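You operate a simulated robot arm through the tools that you are given. There is no shell and no other tool. Be economical: measure what you need, move in short steps, check, and stop when the job is done.

You run a simulated two-armed robot. Do the job below in one go: nothing can be reset, and whatever is moved stays where it is left.

JOB
Pick up the carton labelled "92" from the top of the electrics bench with one hand, pass it to the other hand and put it in the inside of the keep bin. Set down upright: carton.
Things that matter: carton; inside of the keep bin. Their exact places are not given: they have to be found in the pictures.

The check looks at the end state, three seconds after you hand in, the way a careful person would. Anything else that was tipped, shoved, dropped, spilled or broken makes it a failure.

ROBOT AND FRAMES
Two 7-joint arms with two-finger parallel grippers on one trunk, on a base that drives. Base frame: it is fixed to the floor where the robot stands at the start and does not move with it; the origin is under the middle of the robot, x ahead of it, y to its left, z up; the surface under the hand at the start is at about z = 880. Units: mm, degrees, N and s.
The left shoulder is at the start at [50, 158, 1083], the right one opposite. With the tool pointing down near the work surface each hand reaches from about 220 to 660 mm from the robot's upright axis, wherever it stands, measured 20 degrees to its own side. Places, roughly: inside of the keep bin (15x17 cm) [3380, -1620, 800]. Payload 3.91 kg a hand.
The tool frame of a hand sits at the grasp point between the pads (the TCP): z along the fingers, y along the line on which they close. The tips reach 30 mm beyond it. The gripper opens to 110 mm. The fingers are 20 mm wide and 10 mm thick; the gripper's body (48 by 112 mm) begins 55 mm behind the TCP.
Orientation is that of the tool frame in the base frame, as a unit quaternion [w, x, y, z]. With the fingers straight down and closing along the base's y, the tool's x points along the base's -x, its y along +y and its z along -z.

CONTROLS
- The arms move only by the tool jog_arm. It takes "left_moves", "right_moves" or both (then of equal length, played together; a hand with none holds still); each is a list of rows, each an object (a shift or turn left out is 0, a gripper value left out holds the last) with "rotation": the turn, a rotation vector about the tool's x, y, z in degrees, a list of three; "slide": the shift along the tool's x, y, z in mm, a list of three; "fingers": the finger opening in mm, from 0 to 110. In form: [{"rotation": [wx, wy, wz], "slide": [x, y, z], "fingers": fingers}, ...]. A call has 1 to 20 rows; each row is the pose to reach, as a shift and turn from the pose commanded when the call began, along the tool's axes at that moment. Each row takes 0.2 s and may step no farther than 50 mm and 8.6 degrees from the row before; otherwise, or with a gripper value out of range, the whole call is refused. A pose out of reach is approached as far as the arm can. The call stops where the force on the tool passes 40 N (or 10 N more than at its start, if that is more) or the arm is blocked; 0.2 s more then pass. Each finger travels about 153 mm/s and halts on what it meets, pressing with about 23 N; the grip force reading is that of the motor and also rises with nothing between the fingers. The clock runs only during rows and for 0.2 s after the last one: add rows that repeat a pose to give the fingers time. The reply holds the time, the measured pose of the TCP, the force on the tool along the base axes, the opening and the grip force, in the units named above and with some noise, with the torque about the TCP (base axes, N m) and any sound that the robot's microphone picked up.
- Cameras (640 x 400 px; columns grow to the right, rows downward): "scene" is now at [131, 3.9, 1240.5]; the picture's right is [0.06, -1.00, 0.00], its down [-0.38, -0.02, -0.93] and it looks along [0.92, 0.05, -0.38] (base axes); focal length 224 px, centre (320, 200). "left" rides on the left gripper at [72, -17, -103] in its tool frame; the picture's right is [0.23, 0.97, 0.00], its down [-0.76, 0.18, -0.62] and it looks along [-0.61, 0.14, 0.78] (tool axes); focal length 222 px, centre (320, 200). "right" rides on the right gripper at [72, 17, -103] in its tool frame; the picture's right is [-0.23, 0.97, 0.00], its down [-0.76, -0.18, -0.62] and it looks along [-0.61, -0.14, 0.78] (tool axes); focal length 222 px, centre (320, 200).
- camera(camera): a new picture of that camera. No time passes.
- raise_lower(by): slides the trunk up (or, below 0, down) by that many mm; the arms and the scene camera ride with it, the base frame stays. It gives what a move gives, with no picture.
- drive_base(legs): drives the robot by 1 to 6 legs, each [ahead, turn to the left] in mm and degrees, along the robot's own axes; the way and the turn of a leg run together, so that a leg with both is an arc; at most 1500 mm and 180 degrees a leg. The arms and the cameras ride along, it lands a little off, and it stops where it bumps. It gives what a move gives.
- head_to(pan, tilt): turns the head with the scene camera to pan (to the left, within 80 degrees either way) and tilt (down, from -29 to 69), counted from straight ahead of the robot. It gives what a move gives.
- point_at(camera, pixels): for up to 12 pixels [column, row] of the newest picture of that camera ("zoom" is the newest enlarged one), the place [x, y, z] in the base frame of the surface seen there, good to about 3 mm. No time passes.
- enlarge(camera, box): a new picture of the part [left, top, right, bottom] of that camera's present view, enlarged. No time passes.
- finish_job(): hands the job in; it is judged then, once.

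Go step by step. Measure first, check grasps and placings, and put right what went wrong. The budget is 80 turns and 58 pictures, counting those below and the enlarged ones. Unless the task says otherwise, let go and move clear before handing in, and close with one line.

The tools are called after "Emit:" as name(argument=value, ...) on one line, values as JSON. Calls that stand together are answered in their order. jog_arm: Moves the arms, as the interface text tells. Its arguments: {"type":"object","properties":{"left_moves":{"type":"array","items":{"type":"object","properties":{"rotation":{"type":"array","items":{"type":"number"}},"slide":{"type":"array","items":{"type":"number"}},"fingers":{"type":"number"}}}},"right_moves":{"type":"array","items":{"type":"object","properties":{"rotation":{"type":"array","items":{"type":"number"}},"slide":{"type":"array","items":{"type":"number"}},"fingers":{"type":"number"}}}}},"required":[]} The other tools are called the same way: raise_lower (by) slides the trunk up or down; drive_base (legs) drives the base; head_to (pan, tilt) turns the head that bears the scene camera; camera (camera) takes a picture; point_at (camera, pixels) gives the place of the surface under pixels of a picture; enlarge (camera, box) takes an enlarged picture of a part of a camera's view; finish_job () hands the job in.

At the start:

```text
t: 0.0
left_ee_pos: [368.9, 163.8, 1167.1]
left_tool_rot: [0.001, -0.001, 1.0, 0.0]
left_contact_force: [-0.7, -0.7, 0.1]
left_torque: [0.02, 0.0, -0.04]
left_grip_width: 109.8
left_grip_force: 0.1
right_ee_pos: [322.6, -112.0, 1128.6]
right_tool_rot: [0.0, 0.0, 1.0, 0.0]
right_contact_force: [0.1, -1.1, -0.1]
right_torque: [-0.02, 0.0, -0.02]
right_grip_width: 109.8
right_grip_force: 0.0
trunk travel left (down, up): [-325.0, 157.0]
robot x, y, heading: [-0.5, -0.3, 0.1]
head pan, tilt: [3.3, 22.3]
```

scene: 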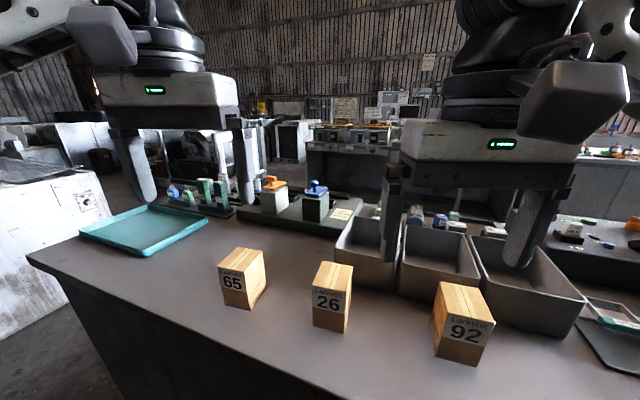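
right: 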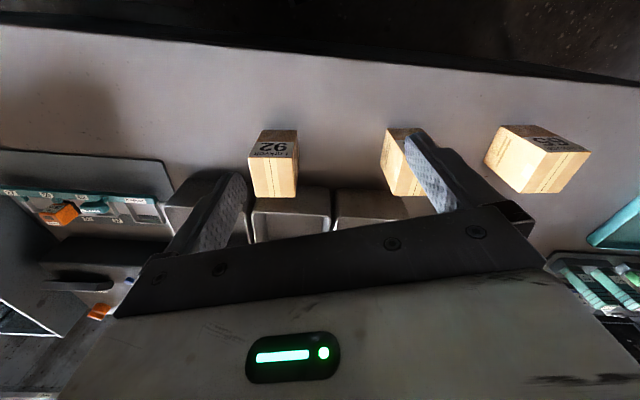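
left: 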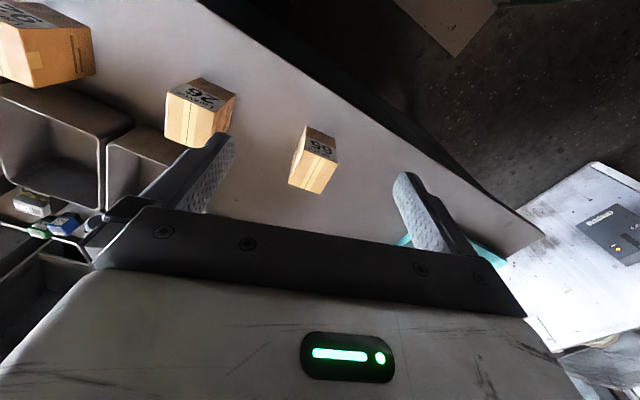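

The scene shows carton "92" at about columns 432–495, rows 281–366, in front of the gray bins. I'll measure its corners and the bench around it.

Emit:
enlarge(camera="scene", box=[380, 240, 540, 400])

Emit:
point_at(camera="scene", pixels=[[440, 283], [477, 289], [493, 321], [448, 314], [434, 352], [474, 364], [463, 300], [464, 340], [400, 370], [520, 360], [343, 300], [480, 310]])

```text
2.50 times, centred on (460, 320) of scene
```

zoom: 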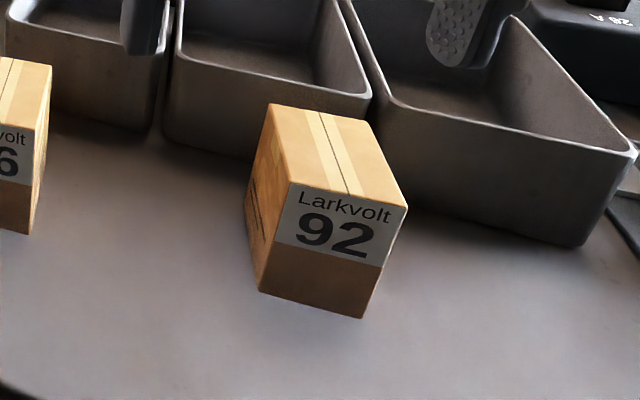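

```text
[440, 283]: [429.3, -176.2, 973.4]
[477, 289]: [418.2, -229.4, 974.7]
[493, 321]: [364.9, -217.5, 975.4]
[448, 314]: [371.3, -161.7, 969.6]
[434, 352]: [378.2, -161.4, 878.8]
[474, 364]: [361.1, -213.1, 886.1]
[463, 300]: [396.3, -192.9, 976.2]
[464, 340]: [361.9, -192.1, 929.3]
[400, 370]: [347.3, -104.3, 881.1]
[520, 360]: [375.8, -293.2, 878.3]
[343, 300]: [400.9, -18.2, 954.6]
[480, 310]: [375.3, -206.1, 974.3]
```

Carton "92" is centred at about (396, -196), roughly 57 mm square with its top at z≈975, yawed about -12°. I plan to grip it low with the right hand, tilted 30° below horizontal from the front, so the left can take it from straight above. First I'll back off a little to give the arm room.

Emit:
drive_base(legs=[[-120, 0]])

Emit:
jog_arm(right_moves=[{"rotation": [0, 0, 6]}, {"rotation": [0, 0, 12]}])

Emit:
jog_arm(right_moves=[{"rotation": [0, -7.5, 0]}, {"rotation": [0, -15, 0]}, {"rotation": [0, -22.5, 0]}, {"rotation": [0, -30, 0]}, {"rotation": [0, -37.5, 0]}, {"rotation": [0, -45, 0]}, {"rotation": [0, -52.5, 0]}, {"rotation": [0, -60, 0]}, {"rotation": [0, -60, 0]}])

Emit:
camera(camera="scene")

```text
t: 1.2
left_ee_pos: [248.4, 162.9, 1166.2]
left_tool_rot: [0.001, -0.001, 1.0, 0.0]
left_contact_force: [-0.4, -0.7, -0.3]
left_torque: [0.04, -0.02, 0.0]
left_grip_width: 109.9
left_grip_force: 0.0
right_ee_pos: [203.4, -111.3, 1129.3]
right_tool_rot: [0.0, 0.0, 1.0, -0.001]
right_contact_force: [0.0, 0.9, 0.1]
right_torque: [-0.01, -0.03, -0.03]
right_grip_width: 109.6
right_grip_force: 0.0
trunk travel left (down, up): [-325.0, 157.0]
robot x, y, heading: [-114.0, 1.6, -0.0]
head pan, tilt: [3.3, 22.3]
```

```text
t: 1.8
left_ee_pos: [249.8, 163.8, 1166.5]
left_tool_rot: [0.002, -0.001, 1.0, 0.0]
left_contact_force: [0.9, 0.2, 0.1]
left_torque: [0.03, 0.04, -0.01]
left_grip_width: 109.8
left_grip_force: 0.0
right_ee_pos: [202.9, -111.1, 1128.6]
right_tool_rot: [0.0, 0.105, 0.994, 0.001]
right_contact_force: [0.0, 0.1, -0.7]
right_torque: [0.0, 0.0, 0.01]
right_grip_width: 110.0
right_grip_force: 0.1
trunk travel left (down, up): [-325.0, 157.0]
robot x, y, heading: [-118.5, 1.1, 0.0]
head pan, tilt: [3.3, 22.3]
```

```text
t: 3.8
left_ee_pos: [249.0, 163.5, 1165.6]
left_tool_rot: [0.001, 0.0, 1.0, 0.0]
left_contact_force: [0.0, -0.1, -0.5]
left_torque: [0.01, 0.0, -0.01]
left_grip_width: 110.2
left_grip_force: 0.1
right_ee_pos: [202.8, -112.5, 1128.1]
right_tool_rot: [0.498, 0.091, 0.861, -0.052]
right_contact_force: [-0.3, -0.4, -0.2]
right_torque: [-0.02, 0.01, -0.04]
right_grip_width: 110.0
right_grip_force: 0.1
trunk travel left (down, up): [-325.0, 157.0]
robot x, y, heading: [-118.5, 0.3, -0.2]
head pan, tilt: [3.3, 22.3]
```

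```text
53 pictures are left
```

scene: 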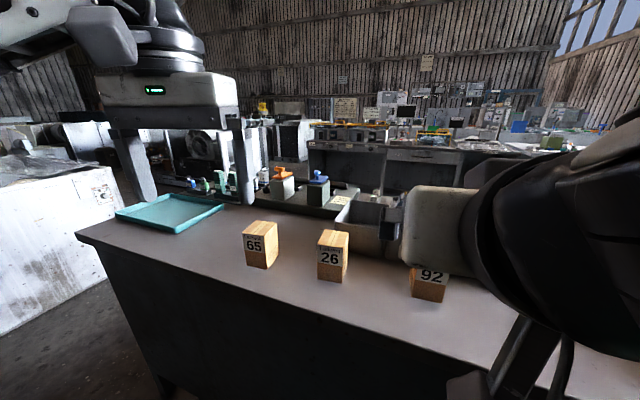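

The right hand is tilted as planned (tool z ≈ (.85, -.18, -.5)). Now I'll move it to the pregrasp point, 120 mm back along its fingers.

Emit:
jog_arm(right_moves=[{"slide": [21.7, -10.5, 40.5]}, {"slide": [43.4, -20.9, 81]}, {"slide": [65.2, -31.4, 121.4]}, {"slide": [86.9, -41.8, 161.9]}, {"slide": [86.9, -41.8, 161.9]}])

Emit:
camera(camera="right")

Emit:
camera(camera="scene")

```text
t: 5.0
left_ee_pos: [248.5, 163.7, 1166.3]
left_tool_rot: [0.001, 0.0, 1.0, 0.0]
left_contact_force: [-0.2, 0.2, -0.4]
left_torque: [0.0, -0.05, -0.01]
left_grip_width: 110.2
left_grip_force: 0.0
right_ee_pos: [293.4, -170.3, 970.6]
right_tool_rot: [0.497, 0.09, 0.862, -0.052]
right_contact_force: [1.1, 0.5, -0.4]
right_torque: [0.0, 0.0, -0.01]
right_grip_width: 110.2
right_grip_force: 0.0
right hand out of reach, approached as far as the arm can: row 1, 2, 3, 4, 5
trunk travel left (down, up): [-325.0, 157.0]
robot x, y, heading: [-122.1, -2.2, 0.1]
head pan, tilt: [3.3, 22.3]
```

```text
52 pictures are left
```

right: 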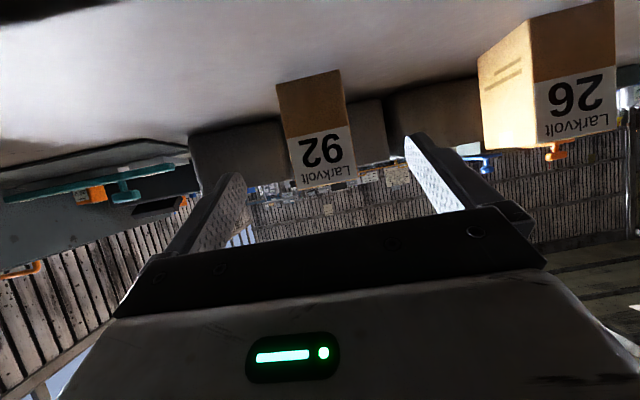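

```text
51 pictures are left
```

scene: 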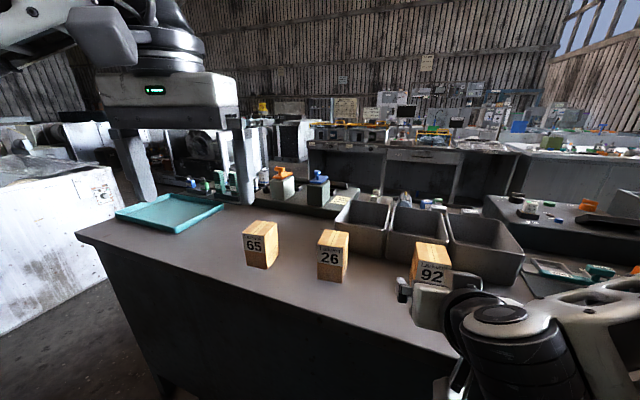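

The hand reached the pregrasp to within a few mm, though it reports a reach limit, so I'll use the trunk for the descent. I'll re-measure the carton and the bench edge first.

Emit:
point_at(camera="scene", pixels=[[417, 244], [446, 250], [453, 267], [419, 262], [433, 255], [400, 315], [410, 330], [350, 310]])

Emit:
point_at(camera="right", pixels=[[279, 85], [338, 71], [295, 188], [354, 178], [315, 135], [345, 90]])

Emit:
raise_lower(by=-55)

```text
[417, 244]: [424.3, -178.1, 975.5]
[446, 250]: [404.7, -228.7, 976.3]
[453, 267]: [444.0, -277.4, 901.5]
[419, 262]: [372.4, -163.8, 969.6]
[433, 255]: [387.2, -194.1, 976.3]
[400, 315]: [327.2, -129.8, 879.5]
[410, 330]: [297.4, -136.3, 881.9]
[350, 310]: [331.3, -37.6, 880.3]
```

```text
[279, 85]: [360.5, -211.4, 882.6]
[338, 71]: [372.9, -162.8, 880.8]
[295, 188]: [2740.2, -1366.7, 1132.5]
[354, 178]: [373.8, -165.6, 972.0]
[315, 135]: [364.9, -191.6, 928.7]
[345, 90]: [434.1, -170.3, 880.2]
```

```text
t: 6.0
left_ee_pos: [249.1, 163.4, 1111.0]
left_tool_rot: [0.001, -0.001, 1.0, 0.001]
left_contact_force: [0.0, -0.3, -0.3]
left_torque: [-0.01, -0.03, -0.02]
left_grip_width: 110.1
left_grip_force: 0.0
right_ee_pos: [293.0, -170.7, 916.2]
right_tool_rot: [0.497, 0.09, 0.861, -0.052]
right_contact_force: [-0.6, 0.6, 0.4]
right_torque: [0.02, 0.0, -0.02]
right_grip_width: 109.9
right_grip_force: 0.0
trunk travel left (down, up): [-270.0, 212.0]
robot x, y, heading: [-119.7, 0.9, -0.1]
head pan, tilt: [3.3, 22.3]
```

The front face is at (367, -190), which agrees with a centre near (395, -195). The hand is at z 916, level with the carton, so I'll push straight in horizontally.

Emit:
jog_arm(right_moves=[{"slide": [-15.5, -1, 29.6]}, {"slide": [-31, -2, 59]}, {"slide": [-46.5, -2.6, 88.7]}, {"slide": [-46.5, -2.6, 88.7]}])

Emit:
camera(camera="right")

Emit:
enlarge(camera="scene", box=[360, 200, 560, 360])

```text
t: 7.0
left_ee_pos: [249.0, 163.2, 1111.7]
left_tool_rot: [0.0, -0.001, 1.0, 0.001]
left_contact_force: [0.0, 0.5, 0.2]
left_torque: [0.0, -0.02, 0.0]
left_grip_width: 110.1
left_grip_force: 0.0
right_ee_pos: [391.5, -193.8, 911.4]
right_tool_rot: [0.496, 0.091, 0.862, -0.052]
right_contact_force: [-0.2, -0.6, -0.7]
right_torque: [0.03, 0.0, -0.01]
right_grip_width: 110.0
right_grip_force: 0.0
trunk travel left (down, up): [-270.0, 212.0]
robot x, y, heading: [-119.3, -3.0, 0.4]
head pan, tilt: [3.3, 22.3]
```

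```text
50 pictures are left
```

right: 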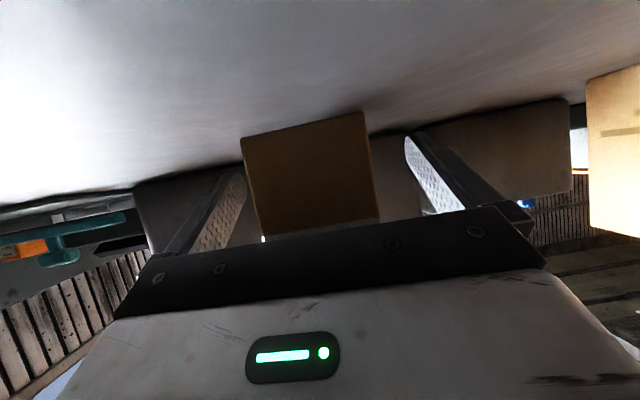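

```text
2.50 times, centred on (460, 280) of scene
```

zoom: 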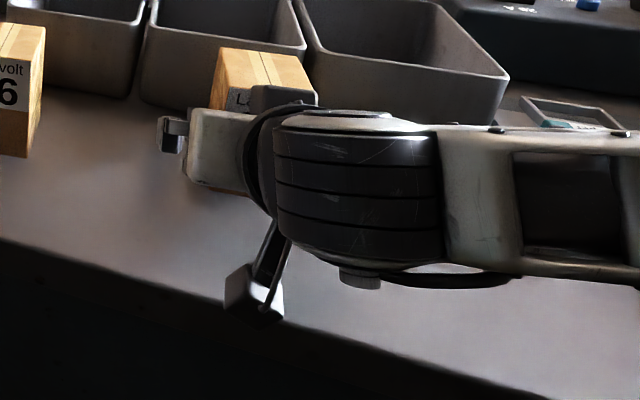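

The TCP is at (391, -194, 911) and the carton's lower front shows between the two fingers at columns 242–380. I'll close the gripper.

Emit:
jog_arm(right_moves=[{"fingers": 70}, {"fingers": 50}, {"fingers": 40}, {"fingers": 40}])

```text
t: 8.0
left_ee_pos: [249.8, 163.2, 1111.3]
left_tool_rot: [0.002, -0.002, 1.0, 0.001]
left_contact_force: [0.3, 0.4, 0.7]
left_torque: [-0.04, -0.01, -0.02]
left_grip_width: 110.1
left_grip_force: 0.0
right_ee_pos: [392.5, -193.1, 912.9]
right_tool_rot: [0.497, 0.091, 0.861, -0.053]
right_contact_force: [0.3, -0.5, 0.0]
right_torque: [-0.04, -0.09, -0.04]
right_grip_width: 57.9
right_grip_force: 23.0
trunk travel left (down, up): [-270.0, 212.0]
robot x, y, heading: [-118.1, 0.6, 0.2]
head pan, tilt: [3.3, 22.3]
```

The fingers stopped at 57.9 mm with 23 N, so the grip holds. I'll lift with the trunk and check the carton stays level.

Emit:
raise_lower(by=150)

Emit:
camera(camera="scene")

Emit:
camera(camera="right")

```text
t: 9.8
left_ee_pos: [250.0, 164.6, 1262.0]
left_tool_rot: [0.001, -0.001, 1.0, -0.001]
left_contact_force: [-0.7, 0.3, 0.6]
left_torque: [0.02, 0.05, 0.02]
left_grip_width: 110.0
left_grip_force: 0.1
right_ee_pos: [390.9, -192.9, 1062.0]
right_tool_rot: [0.496, 0.09, 0.862, -0.052]
right_contact_force: [-0.1, 0.6, -2.3]
right_torque: [-0.03, -0.01, 0.02]
right_grip_width: 58.1
right_grip_force: 23.2
trunk travel left (down, up): [-420.0, 62.0]
robot x, y, heading: [-120.3, 2.1, -0.1]
head pan, tilt: [3.3, 22.3]
```

```text
48 pictures are left
```

scene: 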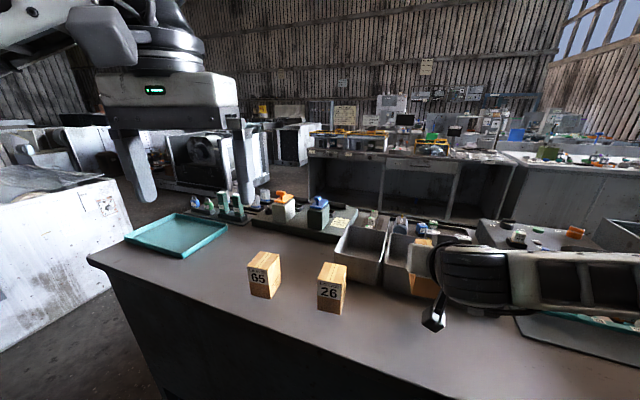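

```text
47 pictures are left
```

right: 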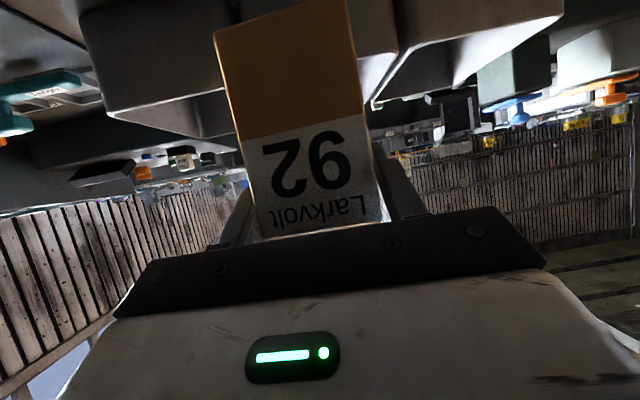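

The front face now sits higher in the right-camera image (bottom edge at rows 0–30, where it was 112–140 before), so the carton may have slipped or pitched. I'll measure it.

Emit:
point_at(camera="right", pixels=[[222, 40], [340, 5], [262, 228], [375, 212], [300, 125], [285, 20], [315, 205], [370, 130]])

Emit:
enlarge(camera="scene", box=[370, 200, 500, 340])

```text
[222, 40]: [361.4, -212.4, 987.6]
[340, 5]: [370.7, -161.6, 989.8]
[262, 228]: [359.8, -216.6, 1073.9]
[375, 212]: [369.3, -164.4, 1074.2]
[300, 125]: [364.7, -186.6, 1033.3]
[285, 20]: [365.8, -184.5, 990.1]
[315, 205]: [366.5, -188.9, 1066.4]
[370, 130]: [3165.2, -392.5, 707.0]
```

```text
2.86 times, centred on (435, 270) of scene
```

zoom: 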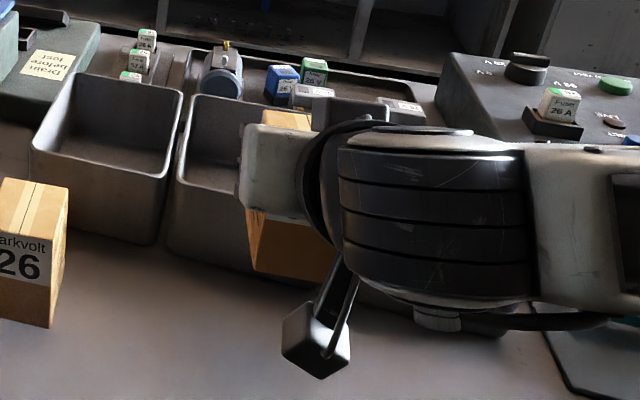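

The carton slid about 45 mm down in the grip: its bottom is at 985 instead of 1030, though it is still vertical. I'll let a little time pass and see if it is still slipping.

Emit:
jog_arm(right_moves=[{"fingers": 20}])

Emit:
camera(camera="right")

Emit:
point_at(camera="right", pixels=[[222, 40], [340, 5], [262, 228], [375, 212], [285, 20]])

```text
t: 10.2
left_ee_pos: [248.7, 164.4, 1261.5]
left_tool_rot: [0.0, 0.0, 1.0, 0.0]
left_contact_force: [0.4, 0.2, -0.3]
left_torque: [0.01, 0.0, 0.0]
left_grip_width: 110.0
left_grip_force: 0.0
right_ee_pos: [392.0, -192.8, 1061.7]
right_tool_rot: [0.496, 0.09, 0.862, -0.052]
right_contact_force: [0.2, -0.2, -2.1]
right_torque: [-0.01, -0.01, 0.01]
right_grip_width: 57.9
right_grip_force: 22.9
trunk travel left (down, up): [-420.0, 62.0]
robot x, y, heading: [-118.5, -1.3, 0.0]
head pan, tilt: [3.3, 22.3]
```

```text
45 pictures are left
```

right: 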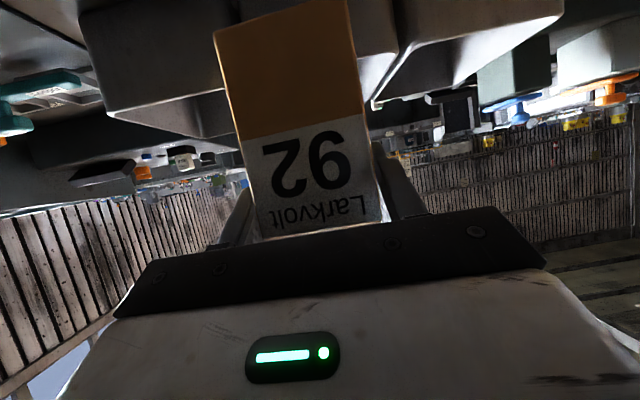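

```text
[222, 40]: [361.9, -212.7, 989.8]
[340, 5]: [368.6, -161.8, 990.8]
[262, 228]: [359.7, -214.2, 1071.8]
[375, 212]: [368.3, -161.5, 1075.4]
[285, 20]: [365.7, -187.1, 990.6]
```

The grip is stable now at 57.9 mm, and the carton isn't sliding any further. I'll set it back on the bench, regrip low and lift more gently: lower with the trunk first, then feel for contact with the arm.

Emit:
raise_lower(by=-60)

Emit:
raise_lower(by=-36)

Emit:
camera(camera="right")

Emit:
point_at(camera="right", pixels=[[222, 40], [340, 5], [262, 228], [375, 212], [285, 20], [240, 5]])

Emit:
camera(camera="scene")

```text
t: 11.2
left_ee_pos: [249.8, 165.0, 1201.8]
left_tool_rot: [0.0, -0.001, 1.0, 0.0]
left_contact_force: [0.1, -0.2, 0.1]
left_torque: [0.02, 0.0, 0.03]
left_grip_width: 109.9
left_grip_force: 0.1
right_ee_pos: [392.4, -194.0, 1002.4]
right_tool_rot: [0.497, 0.091, 0.862, -0.053]
right_contact_force: [-0.1, -0.5, -2.1]
right_torque: [-0.01, -0.02, -0.03]
right_grip_width: 57.7
right_grip_force: 23.6
trunk travel left (down, up): [-360.0, 122.0]
robot x, y, heading: [-119.5, -0.7, -0.0]
head pan, tilt: [3.3, 22.3]
```

```text
t: 11.9
left_ee_pos: [249.5, 163.9, 1165.1]
left_tool_rot: [0.001, -0.001, 1.0, 0.0]
left_contact_force: [0.7, -0.4, 1.0]
left_torque: [0.0, -0.03, -0.01]
left_grip_width: 109.8
left_grip_force: 0.0
right_ee_pos: [392.4, -193.0, 966.0]
right_tool_rot: [0.497, 0.091, 0.861, -0.052]
right_contact_force: [-0.8, -0.1, -1.8]
right_torque: [0.02, 0.0, 0.0]
right_grip_width: 57.7
right_grip_force: 23.4
trunk travel left (down, up): [-324.0, 158.0]
robot x, y, heading: [-115.4, -4.3, 0.1]
head pan, tilt: [3.3, 22.3]
```

```text
44 pictures are left
```

right: 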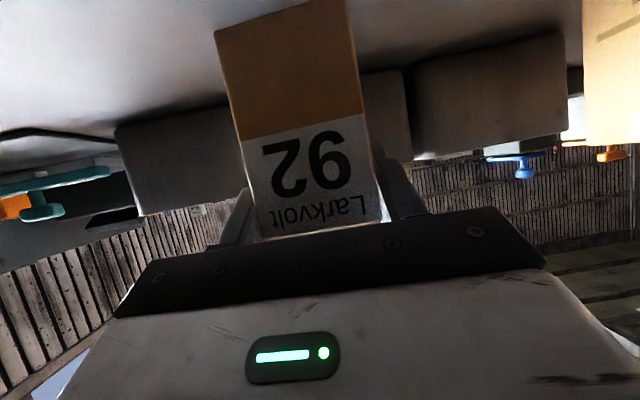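

```text
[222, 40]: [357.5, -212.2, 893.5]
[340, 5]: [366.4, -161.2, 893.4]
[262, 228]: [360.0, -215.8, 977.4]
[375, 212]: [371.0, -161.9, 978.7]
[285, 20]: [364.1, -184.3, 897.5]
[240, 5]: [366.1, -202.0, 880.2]
```

```text
43 pictures are left
```

scene: 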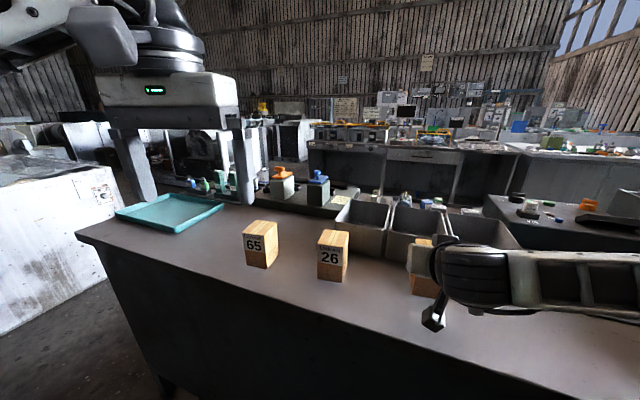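

The bottom is still about 10 mm above the bench. I'll ease it down 11 mm.

Emit:
jog_arm(right_moves=[{"slide": [3.5, 0, 2]}, {"slide": [6, 0, 3.5]}, {"slide": [7.8, 0, 4.5]}, {"slide": [9.5, 0, 5.5]}, {"slide": [9.5, 0, 5.5]}])

Emit:
camera(camera="right")

Emit:
point_at(camera="right", pixels=[[222, 40], [340, 5], [262, 228], [375, 212], [285, 20], [240, 5]])

```text
t: 13.2
left_ee_pos: [248.9, 163.8, 1166.9]
left_tool_rot: [0.0, -0.001, 1.0, 0.0]
left_contact_force: [0.3, -0.4, -0.6]
left_torque: [0.0, -0.02, 0.02]
left_grip_width: 109.8
left_grip_force: 0.1
right_ee_pos: [390.6, -193.6, 957.8]
right_tool_rot: [0.5, 0.092, 0.86, -0.053]
right_contact_force: [-1.0, -0.9, 8.9]
right_torque: [-0.01, 0.44, 0.05]
right_grip_width: 57.8
right_grip_force: 23.2
trunk travel left (down, up): [-324.0, 158.0]
robot x, y, heading: [-117.6, -2.5, 0.0]
head pan, tilt: [3.3, 22.3]
```

```text
42 pictures are left
```

right: 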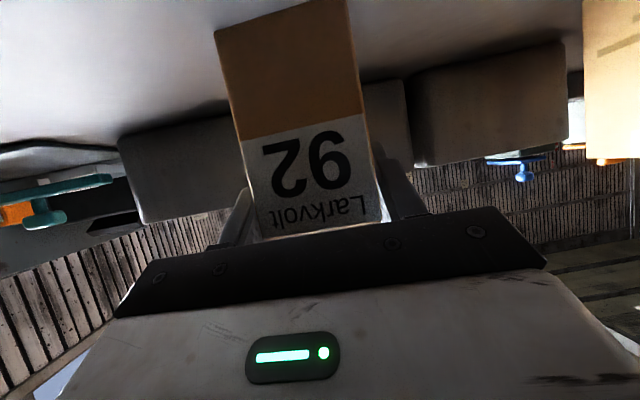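

```text
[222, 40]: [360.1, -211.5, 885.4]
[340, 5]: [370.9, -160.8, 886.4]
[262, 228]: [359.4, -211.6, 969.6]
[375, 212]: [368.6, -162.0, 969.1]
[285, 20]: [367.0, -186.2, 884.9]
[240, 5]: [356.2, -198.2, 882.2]
```

The carton rests on the bench with 9 N upward. I'll open, drop the hand 46 mm straight down and regrip.

Emit:
jog_arm(right_moves=[{"fingers": 85}, {"fingers": 85}, {"slide": [13.5, 0, 7.8]}, {"slide": [27, 0, 15.6]}, {"slide": [38, 0, 22]}, {"slide": [38, 0, 22]}])

Emit:
camera(camera="right")

```text
t: 14.6
left_ee_pos: [250.2, 163.9, 1165.5]
left_tool_rot: [0.001, -0.001, 1.0, 0.0]
left_contact_force: [1.2, 0.6, 0.7]
left_torque: [0.03, 0.02, 0.02]
left_grip_width: 110.3
left_grip_force: 0.1
right_ee_pos: [392.6, -194.0, 910.5]
right_tool_rot: [0.497, 0.091, 0.861, -0.053]
right_contact_force: [0.5, -0.4, -0.2]
right_torque: [0.0, 0.03, -0.01]
right_grip_width: 84.6
right_grip_force: 0.1
trunk travel left (down, up): [-324.0, 158.0]
robot x, y, heading: [-118.0, -4.6, 0.1]
head pan, tilt: [3.3, 22.3]
```

```text
41 pictures are left
```

right: 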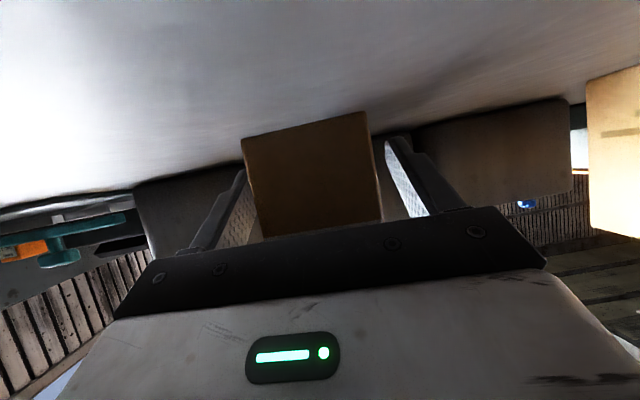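

The hand is back low on the carton at z 910. I'll close fully and lift slowly by 30 mm with the arm.

Emit:
jog_arm(right_moves=[{"fingers": 0}, {"fingers": 0}, {"fingers": 0}, {"slide": [-2.6, 0, -1.5]}, {"slide": [-5.2, 0, -3]}, {"slide": [-8.7, 0, -5]}, {"slide": [-13, 0, -7.5]}, {"slide": [-17.3, 0, -10]}, {"slide": [-21.7, 0, -12.5]}, {"slide": [-26, 0, -15]}])

Emit:
camera(camera="right")

```text
t: 16.8
left_ee_pos: [250.4, 164.3, 1165.7]
left_tool_rot: [-0.001, -0.001, 1.0, 0.0]
left_contact_force: [0.6, -0.7, -0.6]
left_torque: [-0.02, 0.01, -0.04]
left_grip_width: 110.0
left_grip_force: 0.0
right_ee_pos: [392.2, -193.9, 941.1]
right_tool_rot: [0.496, 0.091, 0.862, -0.053]
right_contact_force: [1.0, -0.8, -1.5]
right_torque: [-0.03, 0.04, 0.01]
right_grip_width: 57.6
right_grip_force: 22.9
trunk travel left (down, up): [-324.0, 158.0]
robot x, y, heading: [-118.0, 2.9, 0.1]
head pan, tilt: [3.3, 22.3]
```

```text
40 pictures are left
```

right: 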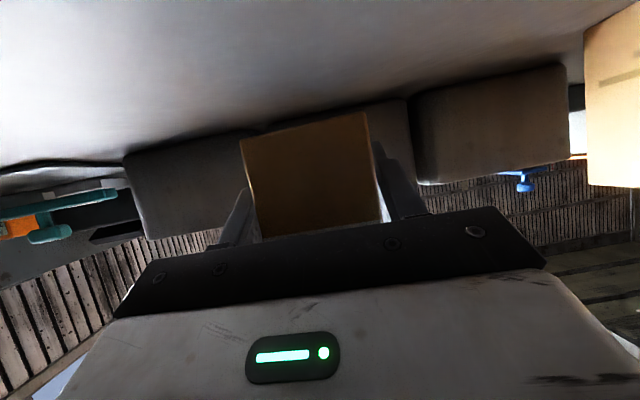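

There's no slip this time; the carton keeps its place in the hand. I'll lift another 120 mm slowly with the arm.

Emit:
jog_arm(right_moves=[{"slide": [-5, 0, -3]}, {"slide": [-13, 0, -7.5]}, {"slide": [-22, 0, -12.7]}, {"slide": [-31, 0, -18]}, {"slide": [-40, 0, -23]}, {"slide": [-49, 0, -28.3]}, {"slide": [-58, 0, -33.5]}, {"slide": [-67, 0, -38.7]}, {"slide": [-76, 0, -44]}, {"slide": [-85, 0, -49]}, {"slide": [-94, 0, -54]}, {"slide": [-100, 0, -57.7]}, {"slide": [-104, 0, -60]}, {"slide": [-104, 0, -60]}])

Emit:
camera(camera="right")

```text
t: 19.8
left_ee_pos: [249.8, 164.0, 1166.8]
left_tool_rot: [0.002, -0.001, 1.0, 0.0]
left_contact_force: [0.7, 0.3, 0.3]
left_torque: [0.02, 0.02, 0.02]
left_grip_width: 110.2
left_grip_force: 0.1
right_ee_pos: [391.6, -193.9, 1061.0]
right_tool_rot: [0.496, 0.091, 0.862, -0.052]
right_contact_force: [0.3, 0.3, -2.2]
right_torque: [0.0, -0.01, -0.03]
right_grip_width: 57.9
right_grip_force: 22.9
trunk travel left (down, up): [-324.0, 158.0]
robot x, y, heading: [-119.4, 2.2, 0.1]
head pan, tilt: [3.3, 22.3]
```

```text
39 pictures are left
```

right: 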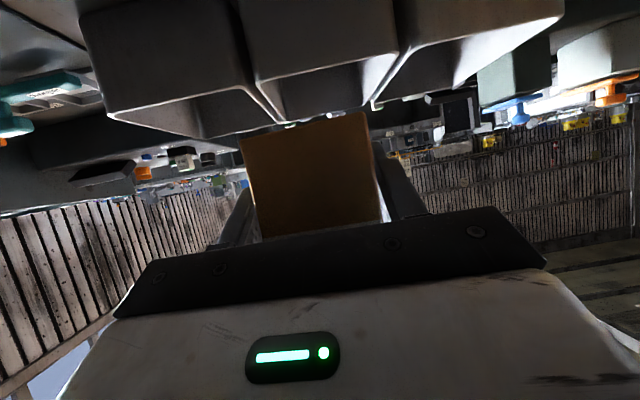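

It is held firmly at z 1061. Now I'll carry it toward the middle, slowly.

Emit:
jog_arm(right_moves=[{"slide": [1, 8, -2]}, {"slide": [4, 22, -6]}, {"slide": [7, 40, -12]}, {"slide": [10, 60, -18]}, {"slide": [13, 80, -24]}, {"slide": [16, 100, -30]}, {"slide": [20, 120, -36]}, {"slide": [23, 140, -41]}, {"slide": [26, 158, -45]}, {"slide": [28, 170, -48]}, {"slide": [28, 175, -48.6]}, {"slide": [28, 175, -48.6]}])

Emit:
camera(camera="right")

Emit:
camera(camera="scene")

```text
t: 22.4
left_ee_pos: [250.6, 164.2, 1164.6]
left_tool_rot: [0.002, -0.001, 1.0, 0.0]
left_contact_force: [-0.6, -0.6, 0.1]
left_torque: [0.03, 0.0, 0.0]
left_grip_width: 109.9
left_grip_force: 0.1
right_ee_pos: [372.8, -11.5, 1061.9]
right_tool_rot: [0.496, 0.091, 0.862, -0.052]
right_contact_force: [-0.4, 0.0, -2.7]
right_torque: [0.04, 0.02, -0.01]
right_grip_width: 58.1
right_grip_force: 23.0
trunk travel left (down, up): [-324.0, 158.0]
robot x, y, heading: [-119.0, -1.6, 0.1]
head pan, tilt: [3.3, 22.3]
```

```text
38 pictures are left
```

right: 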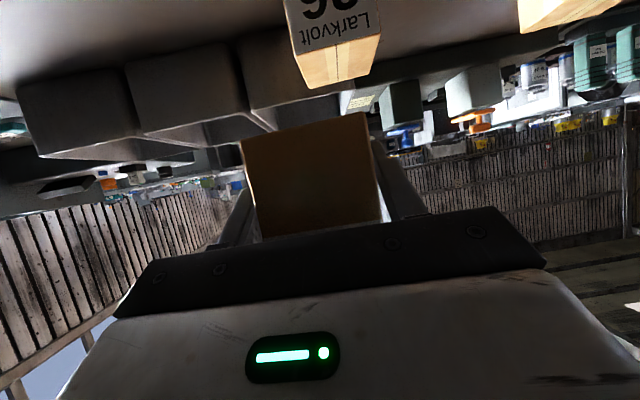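

```text
37 pictures are left
```

scene: 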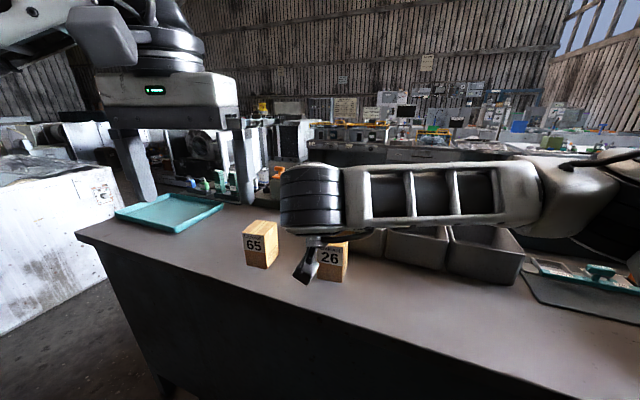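

The carton stays put in the hand; its centre should be at about (376, -14), top at z≈1126. I'll measure the right wrist's height before bringing the left hand over.

Emit:
point_at(camera="scene", pixels=[[310, 166], [310, 180], [285, 175], [335, 170], [350, 165], [400, 165], [310, 162], [330, 165]])

Emit:
camera(camera="left")

```text
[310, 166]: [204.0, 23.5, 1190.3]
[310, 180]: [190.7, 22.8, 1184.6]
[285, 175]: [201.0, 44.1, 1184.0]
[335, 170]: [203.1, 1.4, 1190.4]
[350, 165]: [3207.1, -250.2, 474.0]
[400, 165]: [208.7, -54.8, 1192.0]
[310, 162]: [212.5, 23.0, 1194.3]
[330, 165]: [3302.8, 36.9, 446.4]
```

```text
36 pictures are left
```

left: 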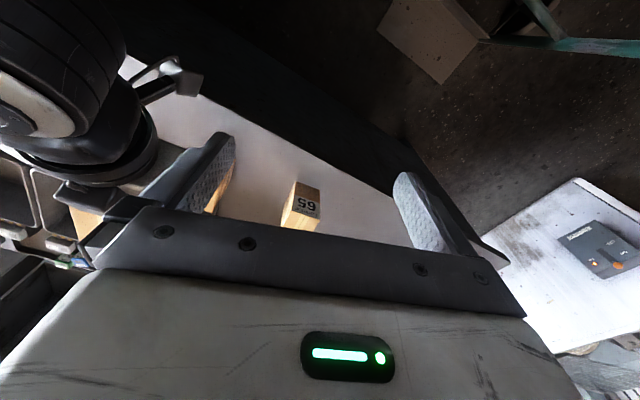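

The right wrist tops out near z 1195, behind the carton. I'll raise the left hand to 1280, move it over the carton and yaw it 12° to match.

Emit:
jog_arm(left_moves=[{"slide": [0, 0, -40]}, {"slide": [0, 0, -80]}, {"slide": [0, 0, -114]}, {"slide": [-27, -36, -114], "rotation": [0, 0, 4]}, {"slide": [-54, -72, -114], "rotation": [0, 0, 8]}, {"slide": [-81, -108, -114], "rotation": [0, 0, 12]}, {"slide": [-108, -144, -114], "rotation": [0, 0, 12]}, {"slide": [-136, -180, -114], "rotation": [0, 0, 12]}, {"slide": [-136, -180, -114], "rotation": [0, 0, 12]}])

Emit:
camera(camera="left")

Emit:
camera(camera="scene")

```text
t: 24.4
left_ee_pos: [335.8, 5.6, 1247.5]
left_tool_rot: [0.002, 0.104, 0.995, 0.0]
left_contact_force: [-0.5, 0.0, 0.0]
left_torque: [0.01, 0.01, -0.03]
left_grip_width: 109.9
left_grip_force: 0.1
left hand out of reach, approached as far as the arm can: row 6, 7, 8, 9
right_ee_pos: [373.4, -10.4, 1061.5]
right_tool_rot: [0.497, 0.09, 0.861, -0.052]
right_contact_force: [-0.5, -0.6, -2.1]
right_torque: [0.0, 0.03, 0.03]
right_grip_width: 57.7
right_grip_force: 22.7
trunk travel left (down, up): [-324.0, 158.0]
robot x, y, heading: [-116.6, -2.0, 0.1]
head pan, tilt: [3.3, 22.3]
```

```text
35 pictures are left
```

left: 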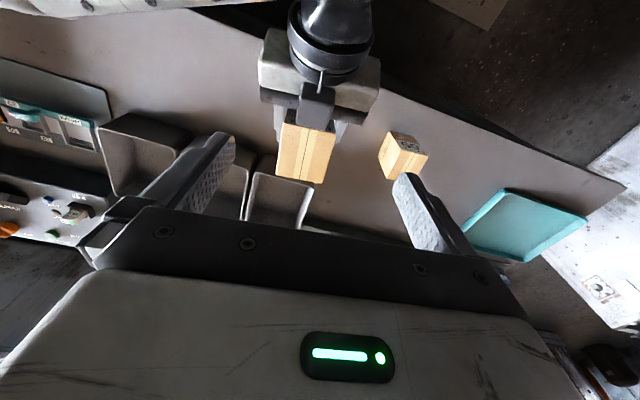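

```text
34 pictures are left
```

scene: 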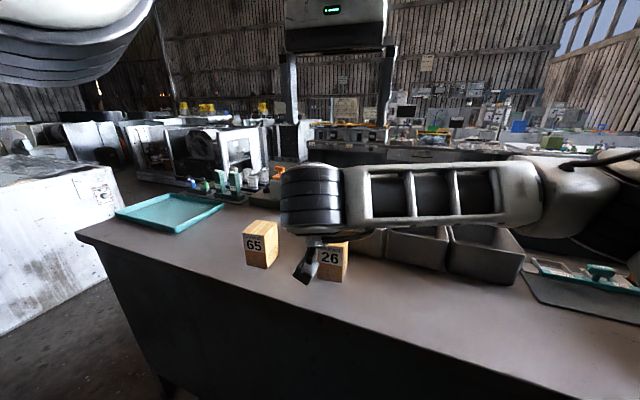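

The left hand stopped short at (336, 6, 1247), but its camera sees the carton's top at columns 278–335, rows 122–182. I'll measure that before lowering.

Emit:
enlarge(camera="left", box=[250, 80, 410, 200])

Emit:
point_at(camera="left", pixels=[[284, 124], [333, 131], [277, 176], [321, 182], [305, 150], [300, 98], [290, 85], [320, 90], [370, 75]])

```text
3.33 times, centred on (330, 140) of left
```

zoom: 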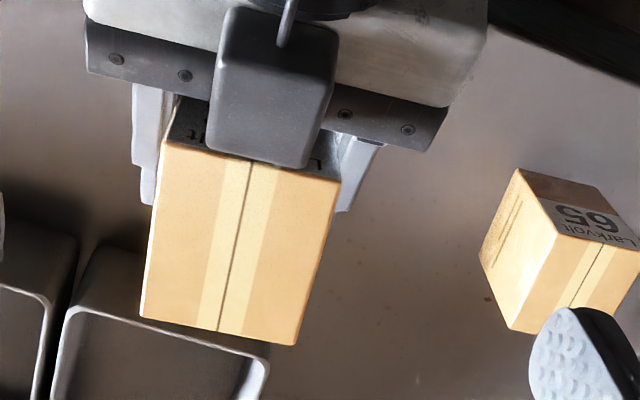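

```text
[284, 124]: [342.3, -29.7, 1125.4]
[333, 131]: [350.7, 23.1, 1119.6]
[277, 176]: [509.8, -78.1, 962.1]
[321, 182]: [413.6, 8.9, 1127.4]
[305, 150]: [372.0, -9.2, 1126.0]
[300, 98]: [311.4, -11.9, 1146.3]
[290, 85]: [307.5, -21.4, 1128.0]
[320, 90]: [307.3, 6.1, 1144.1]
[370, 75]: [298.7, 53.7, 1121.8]
```

The carton's top centre is at (378, -11, 1126). I'll bring the left hand to (386, -14, 1200), just above it.

Emit:
jog_arm(left_moves=[{"slide": [-18, -3, 16]}, {"slide": [-35, -6, 32]}, {"slide": [-53, -8.8, 47]}, {"slide": [-53, -8.8, 47]}])

Emit:
camera(camera="left")

```text
t: 25.4
left_ee_pos: [370.8, -15.3, 1195.1]
left_tool_rot: [0.0, 0.104, 0.995, 0.0]
left_contact_force: [0.5, -0.7, 0.2]
left_torque: [-0.01, 0.0, -0.01]
left_grip_width: 109.9
left_grip_force: 0.1
left hand out of reach, approached as far as the arm can: row 2, 3, 4
right_ee_pos: [373.5, -9.2, 1061.3]
right_tool_rot: [0.496, 0.091, 0.862, -0.052]
right_contact_force: [0.0, -0.2, -2.8]
right_torque: [-0.01, 0.06, 0.0]
right_grip_width: 57.9
right_grip_force: 23.5
trunk travel left (down, up): [-324.0, 158.0]
robot x, y, heading: [-119.2, 3.9, -0.1]
head pan, tilt: [3.3, 22.3]
```

```text
32 pictures are left
```

left: 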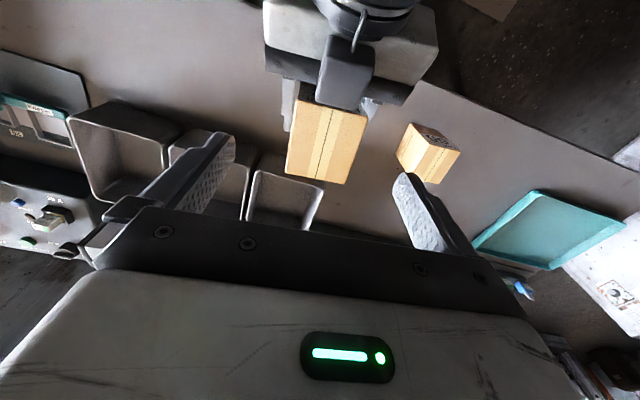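

Reach improves lower down. I'll continue to z≈1150 while moving forward, then check the alignment.

Emit:
jog_arm(left_moves=[{"slide": [-7, 2, 15]}, {"slide": [-14.4, 4.4, 30]}, {"slide": [-14.4, 4.4, 42]}, {"slide": [-14.4, 4.4, 42]}])

Emit:
camera(camera="left")

Emit:
camera(camera="scene")

```text
t: 26.4
left_ee_pos: [386.7, -13.3, 1152.5]
left_tool_rot: [0.0, 0.103, 0.995, 0.0]
left_contact_force: [0.3, 1.1, 0.1]
left_torque: [-0.01, -0.02, 0.02]
left_grip_width: 110.0
left_grip_force: 0.1
right_ee_pos: [373.2, -10.6, 1061.1]
right_tool_rot: [0.497, 0.091, 0.861, -0.053]
right_contact_force: [-0.2, -0.3, -1.8]
right_torque: [0.01, 0.04, -0.02]
right_grip_width: 58.1
right_grip_force: 22.9
trunk travel left (down, up): [-324.0, 158.0]
robot x, y, heading: [-120.6, 0.5, 0.1]
head pan, tilt: [3.3, 22.3]
```

```text
31 pictures are left
```

left: 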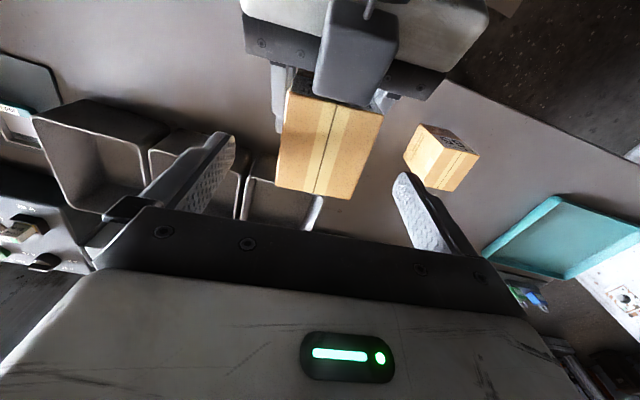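

```text
30 pictures are left
```

scene: 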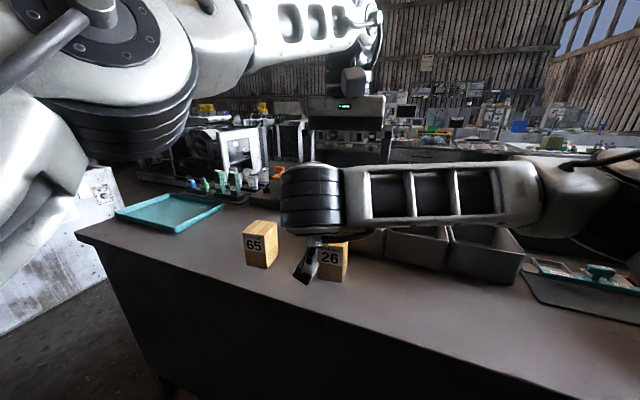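

The carton top is centred under the fingers (column ~328). I'll lower 37 mm so the fingers overlap its upper part by about 40 mm.

Emit:
jog_arm(left_moves=[{"slide": [0, 0, 10]}, {"slide": [0, 0, 20]}, {"slide": [0, 0, 30]}, {"slide": [0, 0, 37]}, {"slide": [0, 0, 37]}])

Emit:
camera(camera="left")

```text
t: 27.6
left_ee_pos: [385.8, -13.8, 1116.4]
left_tool_rot: [0.001, 0.103, 0.995, 0.0]
left_contact_force: [0.2, -1.2, -0.4]
left_torque: [0.01, 0.0, 0.0]
left_grip_width: 110.1
left_grip_force: 0.0
right_ee_pos: [374.0, -10.5, 1062.2]
right_tool_rot: [0.497, 0.091, 0.861, -0.053]
right_contact_force: [0.1, -0.6, -2.6]
right_torque: [-0.01, 0.03, 0.0]
right_grip_width: 57.9
right_grip_force: 22.8
trunk travel left (down, up): [-324.0, 158.0]
robot x, y, heading: [-119.9, 2.1, 0.1]
head pan, tilt: [3.3, 22.3]
```

```text
29 pictures are left
```

left: 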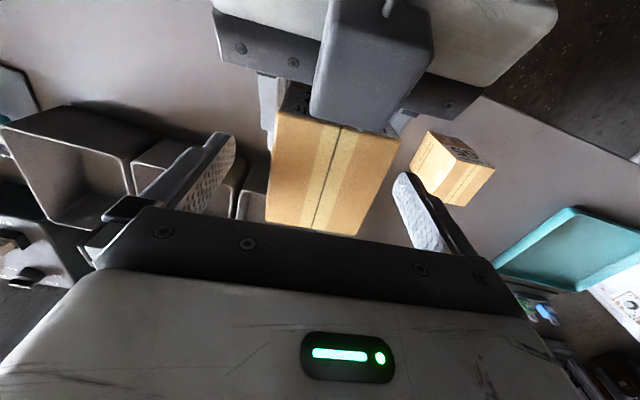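

The hands are aligned to about 1 mm laterally, so I'll close the left hand.

Emit:
jog_arm(left_moves=[{"fingers": 75}, {"fingers": 60}, {"fingers": 0}, {"fingers": 0}, {"fingers": 0}])

Emit:
camera(camera="left")

```text
t: 28.8
left_ee_pos: [386.7, -14.4, 1116.8]
left_tool_rot: [0.0, 0.103, 0.995, 0.001]
left_contact_force: [2.4, 3.7, 0.2]
left_torque: [0.12, -0.01, -0.04]
left_grip_width: 57.8
left_grip_force: 23.3
right_ee_pos: [373.1, -10.9, 1060.9]
right_tool_rot: [0.498, 0.092, 0.861, -0.053]
right_contact_force: [-1.4, -2.9, -2.0]
right_torque: [0.05, -0.11, -0.06]
right_grip_width: 58.0
right_grip_force: 23.1
trunk travel left (down, up): [-324.0, 158.0]
robot x, y, heading: [-120.3, -0.5, -0.0]
head pan, tilt: [3.3, 22.3]
```

```text
28 pictures are left
```

left: 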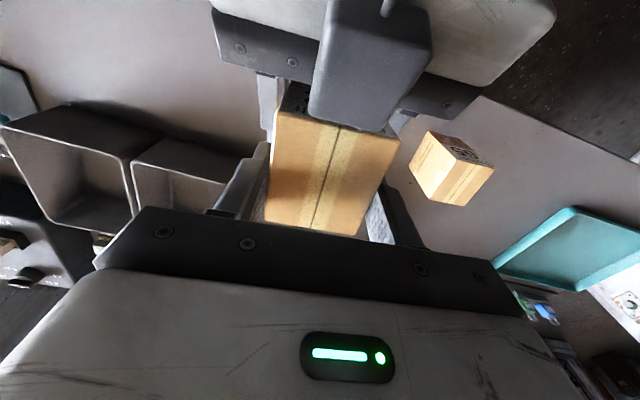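

Both hands hold the carton, each at 57.8–58 mm. I'll open the right hand, first without moving, and check.

Emit:
jog_arm(right_moves=[{"fingers": 70}, {"fingers": 90}, {"fingers": 90}])

Emit:
camera(camera="left")

```text
t: 29.6
left_ee_pos: [385.7, -11.9, 1116.6]
left_tool_rot: [0.001, 0.103, 0.995, 0.0]
left_contact_force: [-0.5, -0.1, -0.4]
left_torque: [-0.02, 0.0, 0.0]
left_grip_width: 57.9
left_grip_force: 23.0
right_ee_pos: [372.9, -10.2, 1060.9]
right_tool_rot: [0.497, 0.09, 0.861, -0.052]
right_contact_force: [0.0, 0.2, 0.8]
right_torque: [-0.02, 0.01, -0.02]
right_grip_width: 90.0
right_grip_force: 0.0
trunk travel left (down, up): [-324.0, 158.0]
robot x, y, heading: [-116.6, 4.6, -0.2]
head pan, tilt: [3.3, 22.3]
```

```text
27 pictures are left
```

left: 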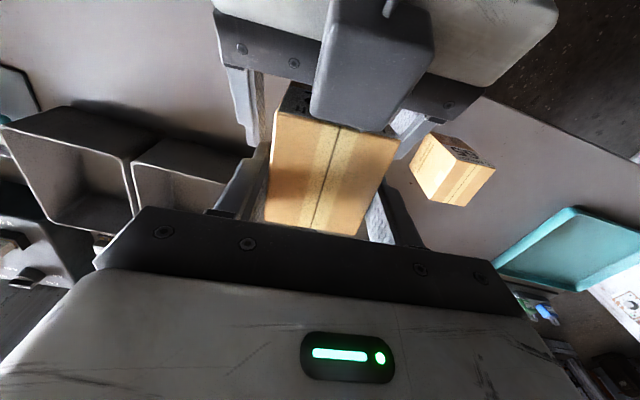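

The left hand still holds 57.9 mm and the carton hasn't moved. I'll back the right hand off horizontally, then move it off to the right.

Emit:
jog_arm(right_moves=[{"slide": [5, 0, -8.7]}, {"slide": [15, 0, -26]}, {"slide": [28, 0, -48]}, {"slide": [40, 0, -70]}, {"slide": [45, -35, -78]}, {"slide": [45, -80, -78]}, {"slide": [45, -125, -78]}, {"slide": [45, -170, -78]}, {"slide": [45, -170, -78]}])

Emit:
camera(camera="left")

Emit:
camera(camera="scene")

```text
t: 31.6
left_ee_pos: [387.3, -14.7, 1116.0]
left_tool_rot: [0.001, 0.104, 0.995, 0.001]
left_contact_force: [0.0, 0.3, -0.4]
left_torque: [-0.01, -0.04, 0.01]
left_grip_width: 57.7
left_grip_force: 23.2
right_ee_pos: [264.9, -148.8, 1068.5]
right_tool_rot: [0.497, 0.09, 0.862, -0.053]
right_contact_force: [-0.3, 0.2, 0.1]
right_torque: [0.02, -0.01, -0.01]
right_grip_width: 90.2
right_grip_force: 0.1
right hand out of reach, approached as far as the arm can: row 8, 9
trunk travel left (down, up): [-324.0, 158.0]
robot x, y, heading: [-116.3, -4.9, -0.1]
head pan, tilt: [3.3, 22.3]
```

```text
26 pictures are left
```

left: 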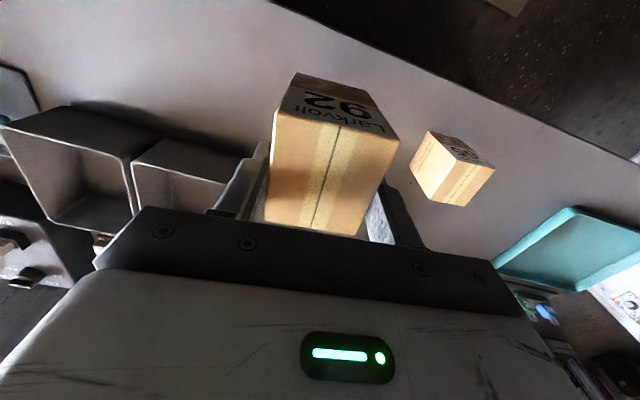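

```text
25 pictures are left
```

scene: 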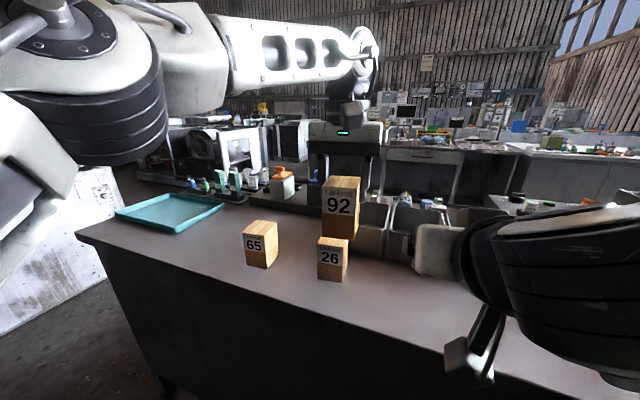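

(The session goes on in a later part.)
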